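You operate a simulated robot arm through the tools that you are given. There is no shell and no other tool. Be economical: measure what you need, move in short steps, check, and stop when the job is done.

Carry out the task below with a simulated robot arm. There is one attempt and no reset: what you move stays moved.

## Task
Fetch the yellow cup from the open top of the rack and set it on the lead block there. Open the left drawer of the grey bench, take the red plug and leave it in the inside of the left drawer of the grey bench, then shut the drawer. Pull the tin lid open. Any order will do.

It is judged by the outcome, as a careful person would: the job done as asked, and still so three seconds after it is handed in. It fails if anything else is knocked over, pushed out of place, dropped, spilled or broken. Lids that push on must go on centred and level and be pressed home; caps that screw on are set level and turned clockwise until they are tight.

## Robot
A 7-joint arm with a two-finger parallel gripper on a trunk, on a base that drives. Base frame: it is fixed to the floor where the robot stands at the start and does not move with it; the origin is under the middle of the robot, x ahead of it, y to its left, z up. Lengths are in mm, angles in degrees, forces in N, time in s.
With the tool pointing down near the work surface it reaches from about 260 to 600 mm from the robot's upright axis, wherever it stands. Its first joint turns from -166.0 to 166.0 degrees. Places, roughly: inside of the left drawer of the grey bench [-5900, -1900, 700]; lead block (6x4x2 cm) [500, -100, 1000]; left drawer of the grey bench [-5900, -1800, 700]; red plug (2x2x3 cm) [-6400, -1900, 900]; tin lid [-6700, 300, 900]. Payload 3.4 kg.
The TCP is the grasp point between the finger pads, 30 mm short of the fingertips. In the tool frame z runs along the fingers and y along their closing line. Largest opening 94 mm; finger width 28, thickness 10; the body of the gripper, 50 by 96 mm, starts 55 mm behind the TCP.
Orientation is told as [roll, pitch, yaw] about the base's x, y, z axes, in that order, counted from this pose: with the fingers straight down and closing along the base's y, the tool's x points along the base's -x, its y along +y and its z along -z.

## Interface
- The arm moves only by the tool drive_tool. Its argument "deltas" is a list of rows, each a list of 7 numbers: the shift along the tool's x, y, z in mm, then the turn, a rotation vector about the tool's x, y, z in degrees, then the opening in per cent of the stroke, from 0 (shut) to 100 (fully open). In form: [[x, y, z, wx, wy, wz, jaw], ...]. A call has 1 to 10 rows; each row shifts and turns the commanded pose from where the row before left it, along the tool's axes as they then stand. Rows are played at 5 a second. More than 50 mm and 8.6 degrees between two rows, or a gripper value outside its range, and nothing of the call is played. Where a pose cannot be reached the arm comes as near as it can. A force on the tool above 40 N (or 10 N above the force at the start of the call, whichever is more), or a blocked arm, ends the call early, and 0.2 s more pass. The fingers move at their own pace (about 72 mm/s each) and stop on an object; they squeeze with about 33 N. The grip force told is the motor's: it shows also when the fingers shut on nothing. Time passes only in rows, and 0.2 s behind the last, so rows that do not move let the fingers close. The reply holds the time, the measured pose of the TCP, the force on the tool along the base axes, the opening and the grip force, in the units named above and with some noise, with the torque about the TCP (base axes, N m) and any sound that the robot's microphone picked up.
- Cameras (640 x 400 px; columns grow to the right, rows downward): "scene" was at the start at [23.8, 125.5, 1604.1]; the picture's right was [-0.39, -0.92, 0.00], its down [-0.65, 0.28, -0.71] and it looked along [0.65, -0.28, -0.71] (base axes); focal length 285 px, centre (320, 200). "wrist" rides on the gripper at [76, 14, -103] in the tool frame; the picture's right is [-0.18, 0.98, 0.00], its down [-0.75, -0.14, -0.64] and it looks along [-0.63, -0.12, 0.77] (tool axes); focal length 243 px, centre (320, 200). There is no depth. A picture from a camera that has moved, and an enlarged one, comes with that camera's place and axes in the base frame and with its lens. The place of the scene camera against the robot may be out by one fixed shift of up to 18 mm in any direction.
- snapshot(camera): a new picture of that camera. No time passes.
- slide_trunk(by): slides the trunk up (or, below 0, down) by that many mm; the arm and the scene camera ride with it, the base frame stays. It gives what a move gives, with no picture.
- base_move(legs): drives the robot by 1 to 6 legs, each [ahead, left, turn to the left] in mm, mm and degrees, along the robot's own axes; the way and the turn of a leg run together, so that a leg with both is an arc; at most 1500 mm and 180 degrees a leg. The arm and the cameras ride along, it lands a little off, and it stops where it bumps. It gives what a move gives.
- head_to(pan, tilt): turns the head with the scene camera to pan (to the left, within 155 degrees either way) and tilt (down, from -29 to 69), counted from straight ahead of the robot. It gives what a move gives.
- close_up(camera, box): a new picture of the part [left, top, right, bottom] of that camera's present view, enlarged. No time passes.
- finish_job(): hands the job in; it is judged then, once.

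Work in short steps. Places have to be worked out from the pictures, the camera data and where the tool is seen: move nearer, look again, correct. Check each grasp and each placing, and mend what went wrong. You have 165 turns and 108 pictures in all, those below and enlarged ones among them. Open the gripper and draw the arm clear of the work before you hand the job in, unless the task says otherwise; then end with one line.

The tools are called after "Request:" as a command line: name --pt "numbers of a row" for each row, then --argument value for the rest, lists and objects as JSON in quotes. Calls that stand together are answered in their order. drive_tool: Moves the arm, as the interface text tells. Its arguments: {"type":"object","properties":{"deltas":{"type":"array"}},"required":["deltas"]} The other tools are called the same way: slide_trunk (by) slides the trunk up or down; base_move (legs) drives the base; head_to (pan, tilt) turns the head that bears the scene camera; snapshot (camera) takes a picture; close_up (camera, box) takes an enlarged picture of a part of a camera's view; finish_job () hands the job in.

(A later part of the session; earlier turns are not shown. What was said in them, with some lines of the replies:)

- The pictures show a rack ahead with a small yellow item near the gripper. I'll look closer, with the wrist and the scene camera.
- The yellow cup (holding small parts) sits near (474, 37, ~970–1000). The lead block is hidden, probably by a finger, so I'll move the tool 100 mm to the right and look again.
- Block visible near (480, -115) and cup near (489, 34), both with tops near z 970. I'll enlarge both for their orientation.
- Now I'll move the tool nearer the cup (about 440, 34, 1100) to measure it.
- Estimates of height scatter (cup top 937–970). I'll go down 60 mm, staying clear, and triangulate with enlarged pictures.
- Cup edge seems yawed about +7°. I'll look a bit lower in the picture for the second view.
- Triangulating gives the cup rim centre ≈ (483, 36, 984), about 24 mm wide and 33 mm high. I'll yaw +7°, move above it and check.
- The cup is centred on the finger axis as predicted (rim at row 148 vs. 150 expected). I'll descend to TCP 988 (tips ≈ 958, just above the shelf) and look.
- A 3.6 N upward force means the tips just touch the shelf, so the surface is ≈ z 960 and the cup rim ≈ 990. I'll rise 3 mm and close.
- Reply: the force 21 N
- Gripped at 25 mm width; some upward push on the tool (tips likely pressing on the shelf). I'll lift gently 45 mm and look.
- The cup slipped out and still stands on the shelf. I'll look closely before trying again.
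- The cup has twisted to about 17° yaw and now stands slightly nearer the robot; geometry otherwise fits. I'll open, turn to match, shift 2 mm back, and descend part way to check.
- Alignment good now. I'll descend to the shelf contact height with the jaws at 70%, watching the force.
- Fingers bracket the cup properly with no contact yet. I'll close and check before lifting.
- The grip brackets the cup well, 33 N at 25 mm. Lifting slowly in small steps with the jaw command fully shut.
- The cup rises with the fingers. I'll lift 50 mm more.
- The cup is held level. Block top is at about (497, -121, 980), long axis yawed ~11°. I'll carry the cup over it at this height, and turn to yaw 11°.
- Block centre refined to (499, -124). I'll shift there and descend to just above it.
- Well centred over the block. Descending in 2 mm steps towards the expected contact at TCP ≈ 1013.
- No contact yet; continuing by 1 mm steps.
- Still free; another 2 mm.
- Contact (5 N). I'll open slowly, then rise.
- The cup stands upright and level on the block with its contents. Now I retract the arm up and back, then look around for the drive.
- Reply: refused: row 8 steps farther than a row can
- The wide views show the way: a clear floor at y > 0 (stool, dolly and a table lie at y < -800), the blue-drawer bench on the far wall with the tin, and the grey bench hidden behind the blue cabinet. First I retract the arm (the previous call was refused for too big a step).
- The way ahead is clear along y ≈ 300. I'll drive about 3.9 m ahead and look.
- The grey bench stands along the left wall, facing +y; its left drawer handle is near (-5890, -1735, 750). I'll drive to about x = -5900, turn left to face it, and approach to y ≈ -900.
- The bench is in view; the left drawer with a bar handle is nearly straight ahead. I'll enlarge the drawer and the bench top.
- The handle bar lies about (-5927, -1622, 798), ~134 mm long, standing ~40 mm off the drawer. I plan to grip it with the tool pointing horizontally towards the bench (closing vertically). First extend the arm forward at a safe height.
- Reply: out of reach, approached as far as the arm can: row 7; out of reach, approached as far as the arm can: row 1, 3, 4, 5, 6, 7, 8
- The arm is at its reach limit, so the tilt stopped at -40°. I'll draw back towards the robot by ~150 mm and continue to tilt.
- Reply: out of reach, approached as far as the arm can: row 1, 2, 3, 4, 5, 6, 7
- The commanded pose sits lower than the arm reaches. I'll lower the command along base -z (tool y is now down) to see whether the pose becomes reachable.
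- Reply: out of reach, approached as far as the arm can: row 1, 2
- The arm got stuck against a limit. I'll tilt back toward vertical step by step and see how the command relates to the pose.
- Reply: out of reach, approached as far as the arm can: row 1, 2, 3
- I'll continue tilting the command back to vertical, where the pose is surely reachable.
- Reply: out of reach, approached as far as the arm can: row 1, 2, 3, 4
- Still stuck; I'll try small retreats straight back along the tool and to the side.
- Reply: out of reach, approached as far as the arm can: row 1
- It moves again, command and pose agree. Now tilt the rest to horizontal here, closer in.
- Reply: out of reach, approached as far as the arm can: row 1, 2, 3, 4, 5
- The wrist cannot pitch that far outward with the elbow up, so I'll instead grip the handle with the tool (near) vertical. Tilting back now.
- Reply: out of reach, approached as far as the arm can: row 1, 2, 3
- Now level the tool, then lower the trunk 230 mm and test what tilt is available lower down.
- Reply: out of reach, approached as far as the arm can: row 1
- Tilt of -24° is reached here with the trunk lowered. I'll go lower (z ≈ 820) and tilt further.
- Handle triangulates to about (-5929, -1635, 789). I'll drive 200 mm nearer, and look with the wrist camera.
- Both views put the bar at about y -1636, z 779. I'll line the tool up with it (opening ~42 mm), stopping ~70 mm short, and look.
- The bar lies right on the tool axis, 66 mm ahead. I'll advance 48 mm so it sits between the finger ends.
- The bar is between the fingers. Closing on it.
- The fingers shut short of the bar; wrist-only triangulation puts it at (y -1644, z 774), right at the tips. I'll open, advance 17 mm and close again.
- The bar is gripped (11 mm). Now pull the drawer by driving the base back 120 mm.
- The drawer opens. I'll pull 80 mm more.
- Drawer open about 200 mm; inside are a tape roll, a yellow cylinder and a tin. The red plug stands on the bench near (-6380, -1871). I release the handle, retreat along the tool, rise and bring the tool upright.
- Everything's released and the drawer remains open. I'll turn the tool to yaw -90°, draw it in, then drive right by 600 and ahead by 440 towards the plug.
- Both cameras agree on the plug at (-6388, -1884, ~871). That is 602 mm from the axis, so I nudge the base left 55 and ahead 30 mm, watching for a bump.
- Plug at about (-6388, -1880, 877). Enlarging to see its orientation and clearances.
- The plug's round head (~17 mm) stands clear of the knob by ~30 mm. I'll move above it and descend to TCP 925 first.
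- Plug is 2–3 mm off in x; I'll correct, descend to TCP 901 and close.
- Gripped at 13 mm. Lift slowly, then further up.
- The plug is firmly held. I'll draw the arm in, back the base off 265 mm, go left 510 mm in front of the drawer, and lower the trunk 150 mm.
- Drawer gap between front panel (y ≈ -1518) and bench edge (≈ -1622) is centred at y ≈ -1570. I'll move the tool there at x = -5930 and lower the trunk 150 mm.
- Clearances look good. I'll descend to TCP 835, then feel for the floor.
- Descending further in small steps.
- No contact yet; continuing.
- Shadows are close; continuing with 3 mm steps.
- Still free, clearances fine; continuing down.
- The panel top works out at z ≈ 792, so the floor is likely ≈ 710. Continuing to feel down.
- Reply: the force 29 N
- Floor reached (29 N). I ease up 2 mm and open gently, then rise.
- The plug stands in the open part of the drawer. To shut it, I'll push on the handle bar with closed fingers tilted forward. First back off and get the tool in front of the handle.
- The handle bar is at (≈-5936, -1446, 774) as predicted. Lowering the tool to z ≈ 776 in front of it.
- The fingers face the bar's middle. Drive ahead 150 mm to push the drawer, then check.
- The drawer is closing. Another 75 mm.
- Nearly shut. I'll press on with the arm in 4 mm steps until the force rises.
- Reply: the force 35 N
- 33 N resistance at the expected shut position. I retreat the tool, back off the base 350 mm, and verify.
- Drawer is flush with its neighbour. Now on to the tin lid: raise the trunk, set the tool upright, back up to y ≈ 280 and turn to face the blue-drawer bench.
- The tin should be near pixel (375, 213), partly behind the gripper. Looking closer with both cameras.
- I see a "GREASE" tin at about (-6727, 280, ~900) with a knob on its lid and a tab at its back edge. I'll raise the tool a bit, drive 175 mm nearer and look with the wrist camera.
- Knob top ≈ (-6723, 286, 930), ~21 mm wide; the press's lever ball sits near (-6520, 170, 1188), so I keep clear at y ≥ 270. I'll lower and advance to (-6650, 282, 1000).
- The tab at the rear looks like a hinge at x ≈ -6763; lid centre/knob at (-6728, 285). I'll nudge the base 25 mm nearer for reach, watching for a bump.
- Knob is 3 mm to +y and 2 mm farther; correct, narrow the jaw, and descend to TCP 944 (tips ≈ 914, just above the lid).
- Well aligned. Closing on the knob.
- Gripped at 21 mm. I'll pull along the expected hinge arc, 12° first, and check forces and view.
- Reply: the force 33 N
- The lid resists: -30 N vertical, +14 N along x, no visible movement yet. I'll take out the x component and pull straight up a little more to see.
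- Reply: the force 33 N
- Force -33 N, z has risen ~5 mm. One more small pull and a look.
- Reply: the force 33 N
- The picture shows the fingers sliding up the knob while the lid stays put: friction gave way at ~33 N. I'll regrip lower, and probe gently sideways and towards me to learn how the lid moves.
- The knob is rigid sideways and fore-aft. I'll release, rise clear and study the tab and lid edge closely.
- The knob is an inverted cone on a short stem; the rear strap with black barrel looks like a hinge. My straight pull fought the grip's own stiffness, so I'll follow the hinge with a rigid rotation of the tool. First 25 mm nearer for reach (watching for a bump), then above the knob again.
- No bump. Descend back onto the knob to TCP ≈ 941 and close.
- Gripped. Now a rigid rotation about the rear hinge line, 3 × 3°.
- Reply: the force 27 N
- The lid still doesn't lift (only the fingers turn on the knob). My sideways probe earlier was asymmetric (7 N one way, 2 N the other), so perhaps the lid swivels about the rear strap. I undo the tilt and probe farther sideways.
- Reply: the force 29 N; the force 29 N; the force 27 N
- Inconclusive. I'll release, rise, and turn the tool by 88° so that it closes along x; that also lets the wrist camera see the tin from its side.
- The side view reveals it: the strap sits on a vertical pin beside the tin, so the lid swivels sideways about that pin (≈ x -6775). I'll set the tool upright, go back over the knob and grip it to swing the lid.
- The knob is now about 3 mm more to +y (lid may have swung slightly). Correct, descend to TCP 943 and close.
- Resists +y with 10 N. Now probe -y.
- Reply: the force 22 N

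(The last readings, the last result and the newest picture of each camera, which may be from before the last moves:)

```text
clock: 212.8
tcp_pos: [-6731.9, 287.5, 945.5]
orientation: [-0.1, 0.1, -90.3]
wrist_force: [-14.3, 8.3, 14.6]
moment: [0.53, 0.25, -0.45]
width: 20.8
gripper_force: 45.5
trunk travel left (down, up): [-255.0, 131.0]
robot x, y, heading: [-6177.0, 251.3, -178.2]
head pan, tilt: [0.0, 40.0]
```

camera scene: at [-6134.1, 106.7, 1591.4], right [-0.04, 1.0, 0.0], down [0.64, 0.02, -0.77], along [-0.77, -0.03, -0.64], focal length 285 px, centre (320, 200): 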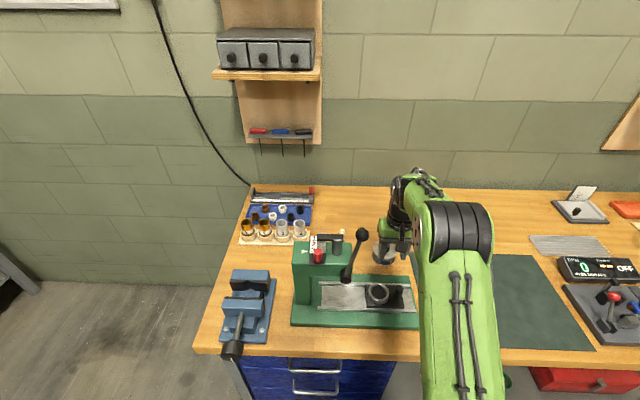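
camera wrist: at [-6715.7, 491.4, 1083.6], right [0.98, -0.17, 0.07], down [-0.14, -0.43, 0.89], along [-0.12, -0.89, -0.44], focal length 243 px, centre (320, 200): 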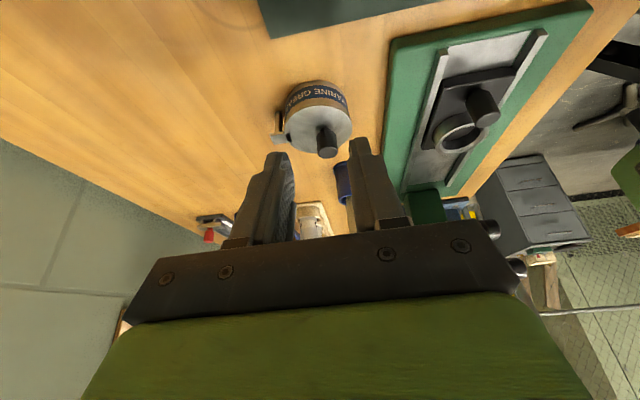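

Both directions resist about 10 N so far. I'll relax the side forces and swing more firmly towards +y about the pin, turning the tool along with it.

Request:
drive_tool --pt "4 -2 -2.5 0 0 0 15" --pt "0 0 0 0 0 0 30" --pt "0 0 0 0 0 0 15" --pt "0 0 0 0 0 0 0" --pt "0 0 0 0 0 0 0"

Request:
drive_tool --pt "3.5 0 0 0 0 -4 0" --pt "3.5 0 0 0 0 -4 0" --pt "3.5 0 0 0 0 -4 0" --pt "0 0 0 0 0 0 0"

Request:
close_up --camera "wrist" --box '[224, 100, 416, 220]'

```text
clock: 214.0
tcp_pos: [-6732.4, 286.6, 944.5]
orientation: [0.1, -0.1, -89.8]
wrist_force: [2.8, -5.7, -10.1]
moment: [-1.28, 0.03, 0.18]
width: 20.7
gripper_force: 45.2
trunk travel left (down, up): [-255.0, 131.0]
robot x, y, heading: [-6178.5, 254.2, -177.7]
head pan, tilt: [0.0, 40.0]
```

```text
clock: 215.0
tcp_pos: [-6733.2, 291.0, 946.3]
orientation: [0.0, 0.0, -77.4]
wrist_force: [7.8, -30.7, -13.4]
moment: [-0.8, 0.12, -0.02]
width: 21.0
gripper_force: 45.3
trunk travel left (down, up): [-255.0, 131.0]
robot x, y, heading: [-6179.2, 250.5, -177.9]
head pan, tilt: [0.0, 40.0]
```

```text
3.33 times, centred on (320, 160) of wrist
camera zoom: at [-6734.3, 368.0, 1047.7], right [1.0, 0.03, 0.0], down [0.03, -0.76, 0.64], along [0.02, -0.64, -0.77], focal length 809 px, centre (320, 333)
```

zoom: 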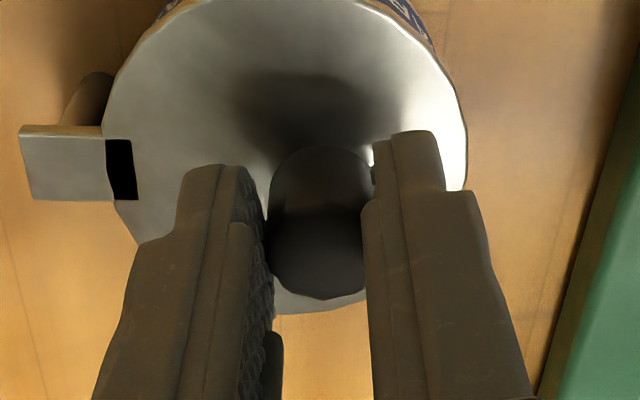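

Lid doesn't swivel even at 30 N, so I misread the post. I'll release and look at the rear strap and rim from a lower side angle.

Request:
drive_tool --pt "-4 0 0 0 0 0 15" --pt "0 0 0 0 0 0 38" --pt "0 0 -5 0 0 6 38" --pt "0 0 -30 0 0 6 38" --pt "0 0 -25 0 0 0 38" --pt "40 0 0 0 0 0 38" --pt "40 0 0 0 0 0 38" --pt "40 0 0 0 0 0 38" --pt "0 0 0 0 -8 0 38" --pt "0 0 0 0 -8 0 38"

Request:
drive_tool --pt "0 0 0 0 -8 0 38" --pt "0 0 0 0 -8 0 38" --pt "0 0 0 0 -8 0 38" --pt "25 0 30 0 0 0 38" --pt "20 0 24 0 0 0 38" --pt "0 0 0 0 0 0 38"

Request:
snapshot --camera "wrist"

```text
clock: 217.2
tcp_pos: [-6731.2, 414.6, 1005.5]
orientation: [0.0, -16.0, -90.1]
wrist_force: [1.0, 0.7, 0.1]
moment: [-0.02, 0.03, 0.0]
width: 36.0
gripper_force: 0.1
trunk travel left (down, up): [-255.0, 131.0]
robot x, y, heading: [-6176.8, 250.7, -177.9]
head pan, tilt: [0.0, 40.0]
```

```text
clock: 218.6
tcp_pos: [-6704.6, 402.3, 931.8]
orientation: [-0.1, -40.0, -89.9]
wrist_force: [0.2, -1.1, 0.0]
moment: [0.0, -0.01, 0.0]
width: 35.8
gripper_force: 0.0
out of reach, approached as far as the arm can: row 1, 2, 3
trunk travel left (down, up): [-255.0, 131.0]
robot x, y, heading: [-6178.3, 250.8, -178.0]
head pan, tilt: [0.0, 40.0]
```

```text
15 pictures are left
camera wrist: at [-6688.8, 525.0, 960.1], right [0.98, -0.14, 0.12], down [-0.14, -0.17, 0.98], along [-0.12, -0.98, -0.18], focal length 243 px, centre (320, 200)
```

wrist: 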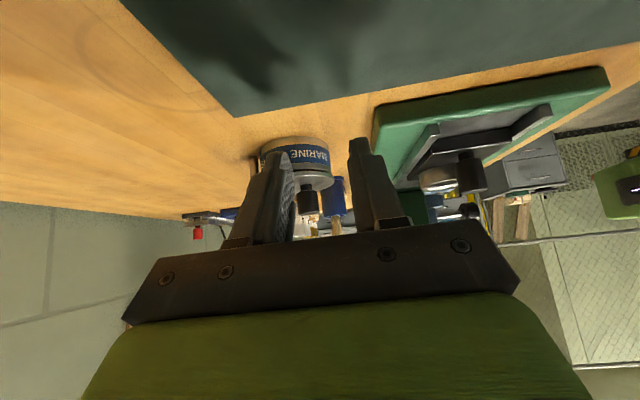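

Request:
close_up --camera "wrist" --box '[236, 128, 348, 198]'

```text
5.71 times, centred on (292, 163) of wrist
camera zoom: at [-6688.8, 525.0, 960.1], right [0.98, -0.14, 0.12], down [-0.14, -0.17, 0.98], along [-0.12, -0.98, -0.18], focal length 1386 px, centre (480, 411)
```

zoom: 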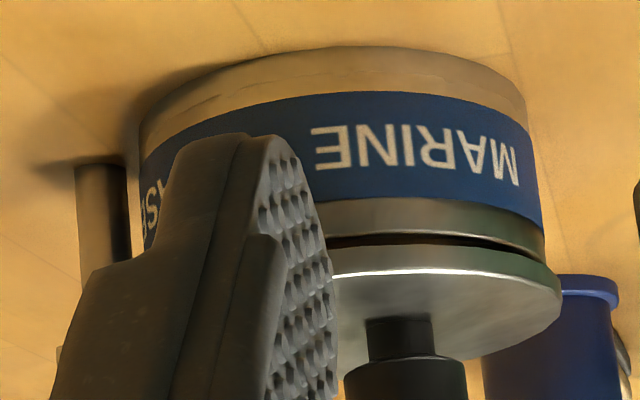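

Now it's clear: the post stands on the bench, the arm plate joins it to the lid, and the lid hovers over the can with a gap – a swing lid turning about the vertical post (x ≈ -6785). My earlier -y probes moved with only ~2.6 N, whereas +y met a stop. So it opens towards -y. I'll return over the knob.

Request:
drive_tool --pt "-21 0 -25 0 0 0 38" --pt "-21 0 -25 0 0 0 38" --pt "0 0 0 0 8 0 38" --pt "0 0 0 0 8 0 38" --pt "0 0 0 0 8 0 38" --pt "0 0 0 0 8 0 38" --pt "0 0 0 0 8 0 38" --pt "0 -12 0 0 0 0 38" --pt "0 -13 0 0 0 0 38" --pt "0 0 0 0 0 0 38"

```text
clock: 220.8
tcp_pos: [-6730.9, 401.1, 996.2]
orientation: [0.0, -0.1, -90.0]
wrist_force: [1.4, -0.9, 0.1]
moment: [-0.03, -0.03, 0.01]
width: 35.6
gripper_force: 0.1
trunk travel left (down, up): [-255.0, 131.0]
robot x, y, heading: [-6182.4, 251.7, -177.9]
head pan, tilt: [0.0, 40.0]
```

Upright at (-6731, 401, 996). Move over the knob, descend to z ≈ 944 and grip.

Request:
drive_tool --pt "-38 0 0 0 0 0 38" --pt "-38 0 0 0 0 0 38" --pt "-38 0 0 0 0 0 38" --pt "0 0 20 0 0 0 38" --pt "0 0 18 0 0 0 38" --pt "0 0 13.5 0 0 0 38" --pt "0 0 0 0 0 0 38" --pt "0 0 0 0 0 0 15" --pt "0 0 0 0 0 0 0" --pt "0 0 0 0 0 0 0"

Request:
drive_tool --pt "-5 -0.2 0 0 0 0 0" --pt "-4.4 -0.6 0 0 0 0 0" --pt "-4.6 -1.1 0 0 0 0 0" --pt "0 0 0 0 0 0 0"

Request:
close_up --camera "wrist" --box '[200, 60, 440, 210]'

```text
clock: 223.0
tcp_pos: [-6730.8, 289.2, 944.8]
orientation: [-0.1, 0.0, -89.9]
wrist_force: [-9.0, 0.5, 0.4]
moment: [0.09, 0.23, -0.04]
width: 21.0
gripper_force: 45.1
trunk travel left (down, up): [-255.0, 131.0]
robot x, y, heading: [-6180.8, 254.1, -177.9]
head pan, tilt: [0.0, 40.0]
```

```text
clock: 224.0
tcp_pos: [-6733.2, 273.6, 943.4]
orientation: [0.1, 0.0, -89.9]
wrist_force: [-4.1, 5.8, -5.9]
moment: [0.94, 0.45, -0.25]
width: 21.0
gripper_force: 45.2
trunk travel left (down, up): [-255.0, 131.0]
robot x, y, heading: [-6177.2, 254.0, -177.9]
head pan, tilt: [0.0, 40.0]
```

```text
2.67 times, centred on (320, 135) of wrist
camera zoom: at [-6717.7, 349.9, 1046.1], right [0.98, -0.18, 0.0], down [-0.14, -0.75, 0.64], along [-0.12, -0.63, -0.77], focal length 647 px, centre (320, 373)
```

zoom: 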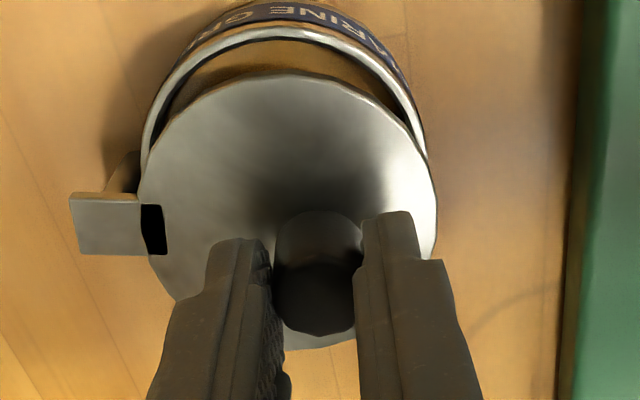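

The lid is swinging open towards -y with low force. Continuing along the arc.

Request:
drive_tool --pt "-5.3 -1.9 0 0 0 0 0" --pt "-5.2 -2.3 0 0 0 0 0" --pt "-4.8 -2.9 0 0 0 0 0" --pt "-4.5 -3.4 0 0 0 0 0" --pt "-4.1 -3.9 0 0 0 0 0" --pt "-3.7 -4.3 0 0 0 0 0" --pt "0 0 0 0 0 0 0"

Request:
snapshot --camera "wrist"

```text
clock: 225.6
tcp_pos: [-6751.6, 243.2, 946.2]
orientation: [0.1, -0.1, -89.6]
wrist_force: [16.4, -16.1, -16.9]
moment: [-1.31, -0.38, -0.11]
width: 21.1
gripper_force: 45.6
trunk travel left (down, up): [-255.0, 131.0]
robot x, y, heading: [-6178.8, 251.1, -177.9]
head pan, tilt: [0.0, 40.0]
```

```text
12 pictures are left
camera wrist: at [-6735.9, 317.8, 1047.7], right [0.98, -0.18, 0.0], down [-0.14, -0.75, 0.64], along [-0.11, -0.63, -0.77], focal length 243 px, centre (320, 200)
```

wrist: 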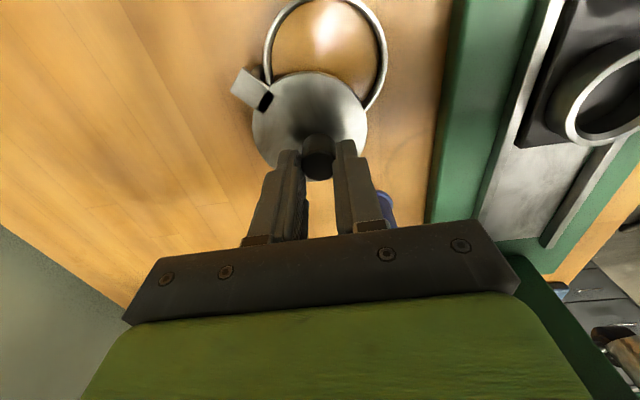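

The can is mostly uncovered (~52°). Forces show the true radius is a little larger; I adjust outward and swing on to ~80° or the stop.

Request:
drive_tool --pt "-2.3 2 0 0 0 0 0" --pt "-3.2 -4 0 0 0 0 0" --pt "-2.8 -4.4 0 0 0 0 0" --pt "-2.3 -4.6 0 0 0 0 0" --pt "-1.9 -4.6 0 0 0 0 0" --pt "-1.4 -4.8 0 0 0 0 0" --pt "-1.1 -4.9 0 0 0 0 0" --pt "0 0 0 0 0 0 0"

Request:
snapshot --camera "wrist"

```text
clock: 227.4
tcp_pos: [-6778.0, 232.1, 946.8]
orientation: [-0.1, 0.0, -90.1]
wrist_force: [6.6, 0.8, -2.4]
moment: [0.78, -0.3, -0.33]
width: 20.7
gripper_force: 45.1
trunk travel left (down, up): [-255.0, 131.0]
robot x, y, heading: [-6177.1, 256.6, -177.7]
head pan, tilt: [0.0, 40.0]
```

```text
11 pictures are left
camera wrist: at [-6760.7, 307.1, 1048.5], right [0.98, -0.18, 0.0], down [-0.14, -0.75, 0.64], along [-0.12, -0.63, -0.77], focal length 243 px, centre (320, 200)
```

wrist: 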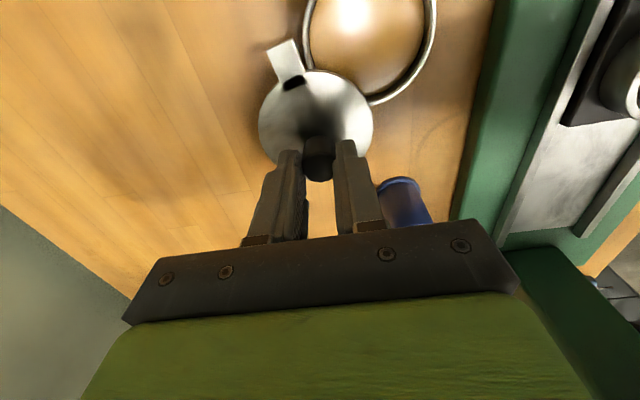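

About 80° open and still moving freely. I'll take it a further ~25° or to its stop.

Request:
drive_tool --pt "-0.7 -5 0 0 0 0 0" --pt "-0.2 -5 0 0 0 0 0" --pt "0.2 -5 0 0 0 0 0" --pt "0.7 -5 0 0 0 0 0" --pt "1.1 -4.8 0 0 0 0 0" --pt "0 0 0 0 0 0 0"

Request:
snapshot --camera "wrist"

```text
clock: 228.8
tcp_pos: [-6780.8, 230.0, 946.5]
orientation: [-0.3, 0.1, -89.9]
wrist_force: [2.0, -0.8, 6.2]
moment: [-0.15, -0.35, -0.15]
width: 21.0
gripper_force: 44.9
out of reach, approached as far as the arm can: row 2, 3, 4, 5
trunk travel left (down, up): [-255.0, 131.0]
robot x, y, heading: [-6179.5, 250.8, -178.2]
head pan, tilt: [0.0, 40.0]
```

```text
10 pictures are left
camera wrist: at [-6764.8, 306.2, 1048.5], right [0.98, -0.18, 0.0], down [-0.14, -0.75, 0.64], along [-0.12, -0.63, -0.77], focal length 243 px, centre (320, 200)
```

wrist: 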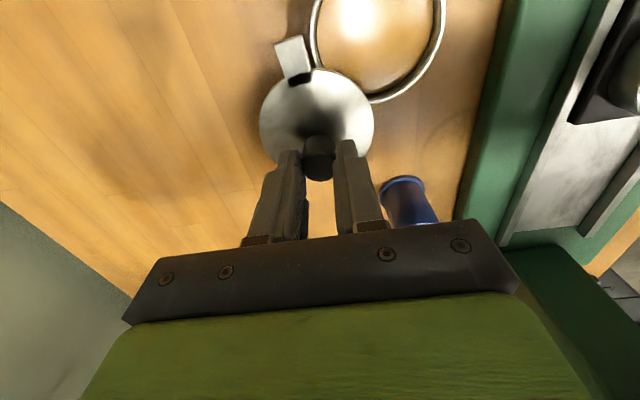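

Reach limit at ~85°. A 15 mm nudge of the base carries the knob farther along.

Request:
base_move --legs '[[15, 0, 0]]'

```text
clock: 229.6
tcp_pos: [-6797.8, 228.7, 946.0]
orientation: [-0.2, 0.0, -89.8]
wrist_force: [-6.3, -4.4, 5.1]
moment: [-0.23, 0.05, 0.25]
width: 21.1
gripper_force: 44.8
trunk travel left (down, up): [-255.0, 131.0]
robot x, y, heading: [-6194.7, 253.6, -178.1]
head pan, tilt: [0.0, 40.0]
```

Now ~100°, still without a stop. One more small nudge.

Request:
base_move --legs '[[14, -2, 0]]'

Request:
snapshot --camera "wrist"

```text
clock: 230.5
tcp_pos: [-6801.1, 230.1, 946.5]
orientation: [1.4, -0.1, -89.9]
wrist_force: [10.4, -0.3, 8.0]
moment: [0.08, -0.15, -0.13]
width: 21.1
gripper_force: 45.4
trunk travel left (down, up): [-255.0, 131.0]
robot x, y, heading: [-6208.0, 251.6, -178.1]
head pan, tilt: [0.0, 40.0]
stopped in leg 1: the force on the tool passed its limit at 51 N (the readings are from after the stop); the commanded pose is now the measured one
```

```text
9 pictures are left
camera wrist: at [-6787.7, 304.9, 1047.8], right [0.98, -0.18, 0.02], down [-0.15, -0.75, 0.64], along [-0.1, -0.63, -0.77], focal length 243 px, centre (320, 200)
```

wrist: 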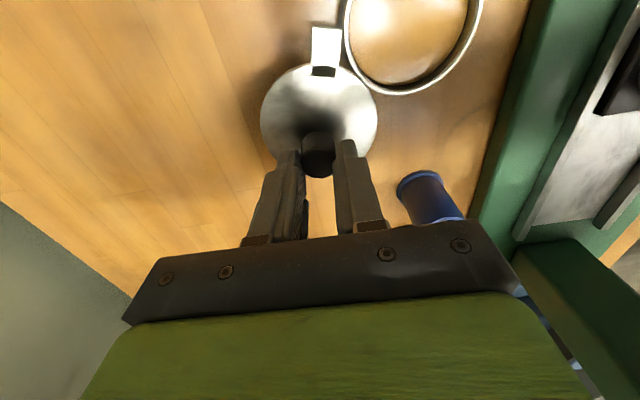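

The lid reached its stop – fully open. I release the knob, rise straight up, and back away.

Request:
drive_tool --pt "0 0 0 0 0 0 20" --pt "0 0 0 0 0 0 38" --pt "0 0 0 0 0 0 38" --pt "0 0 -5 0 0 0 38" --pt "0 0 -20 0 0 0 38" --pt "0 0 -30 0 0 0 38" --pt "0 0 -30 0 0 0 38" --pt "0 0 0 0 0 0 38"

Request:
snapshot --camera "wrist"

```text
clock: 232.3
tcp_pos: [-6794.8, 235.4, 1026.8]
orientation: [1.4, -0.2, -89.8]
wrist_force: [-0.1, -0.5, 0.1]
moment: [-0.02, -0.05, 0.02]
width: 35.6
gripper_force: 0.0
out of reach, approached as far as the arm can: row 6, 7
trunk travel left (down, up): [-255.0, 131.0]
robot x, y, heading: [-6204.6, 254.7, -178.0]
head pan, tilt: [0.0, 40.0]
```

```text
8 pictures are left
camera wrist: at [-6781.6, 311.2, 1128.5], right [0.98, -0.18, 0.02], down [-0.15, -0.75, 0.64], along [-0.1, -0.63, -0.77], focal length 243 px, centre (320, 200)
```

wrist: 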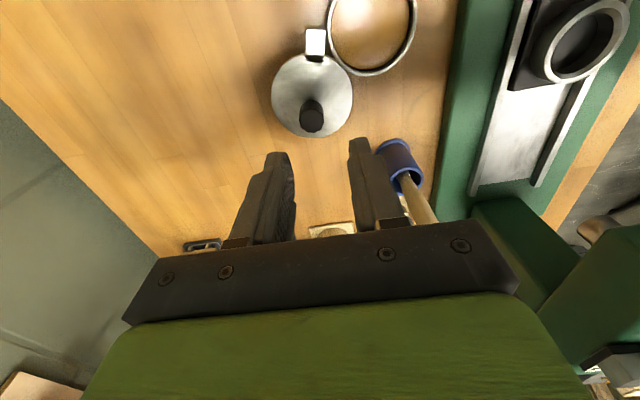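

The lid stays open. Before backing off I move the tool to +y, away from the brush pot and press, then back the base 300 mm.

Request:
drive_tool --pt "20 5 0 0 0 0 38" --pt "25 10 0 0 0 0 38" --pt "25 20 0 0 0 0 38" --pt "0 30 -10 0 0 0 38" --pt "0 30 -20 0 0 0 38" --pt "0 0 -30 0 0 0 38" --pt "0 0 0 0 0 0 38"

Request:
base_move --legs '[[-350, 0, 0]]'

Request:
snapshot --camera "scene"

```text
clock: 233.9
tcp_pos: [-6699.7, 307.2, 1090.2]
orientation: [1.3, -0.1, -89.9]
wrist_force: [0.2, 0.3, 0.0]
moment: [0.01, -0.06, 0.01]
width: 35.6
gripper_force: 0.0
trunk travel left (down, up): [-255.0, 131.0]
robot x, y, heading: [-6205.4, 255.8, -177.9]
head pan, tilt: [0.0, 40.0]
```

```text
clock: 236.1
tcp_pos: [-6347.9, 319.1, 1090.8]
orientation: [1.4, 0.0, -89.6]
wrist_force: [0.8, -0.1, -0.7]
moment: [-0.05, 0.04, 0.0]
width: 35.7
gripper_force: 0.0
trunk travel left (down, up): [-255.0, 131.0]
robot x, y, heading: [-5852.2, 265.7, -177.9]
head pan, tilt: [0.0, 40.0]
```

```text
7 pictures are left
camera scene: at [-5862.8, 119.4, 1591.4], right [-0.04, 1.0, 0.0], down [0.64, 0.03, -0.77], along [-0.77, -0.03, -0.64], focal length 285 px, centre (320, 200)
```

scene: 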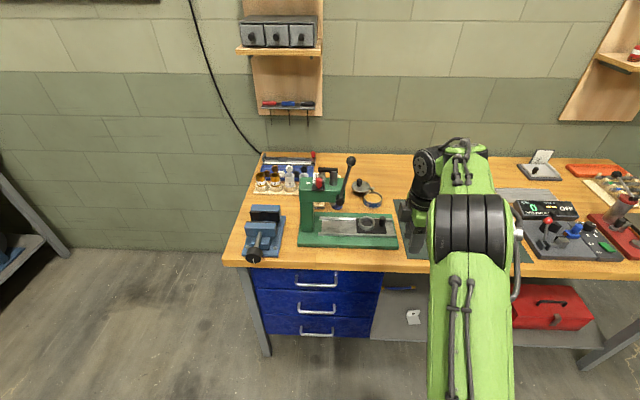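

The lid stands open and everything on the bench is in place. A final close check of the tin.

Request:
close_up --camera "scene" --box '[280, 140, 440, 240]'

```text
4.00 times, centred on (360, 190) of scene
camera zoom: at [-5862.8, 119.4, 1591.4], right [-0.04, 1.0, 0.0], down [0.64, 0.03, -0.77], along [-0.77, -0.03, -0.64], focal length 1141 px, centre (160, 240)
```

zoom: 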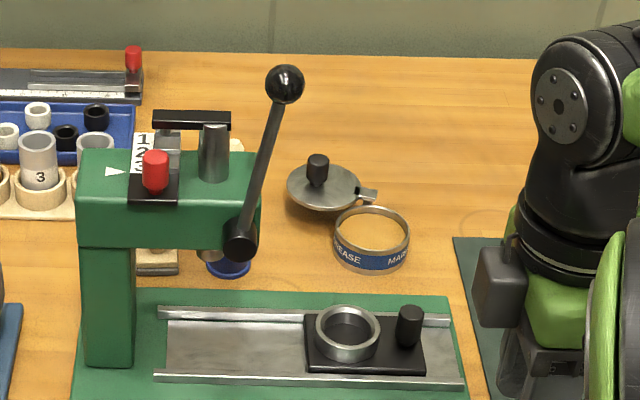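

All three parts look done: the cup is on the block, the plug is in the shut drawer, and the tin lid is swung open. I'm handing in.

Request:
finish_job

```text
The job is handed in.
```

The job is handed in: the yellow cup stands on the lead block, the red plug is in the shut left drawer of the grey bench, and the tin lid is swung open to its stop.
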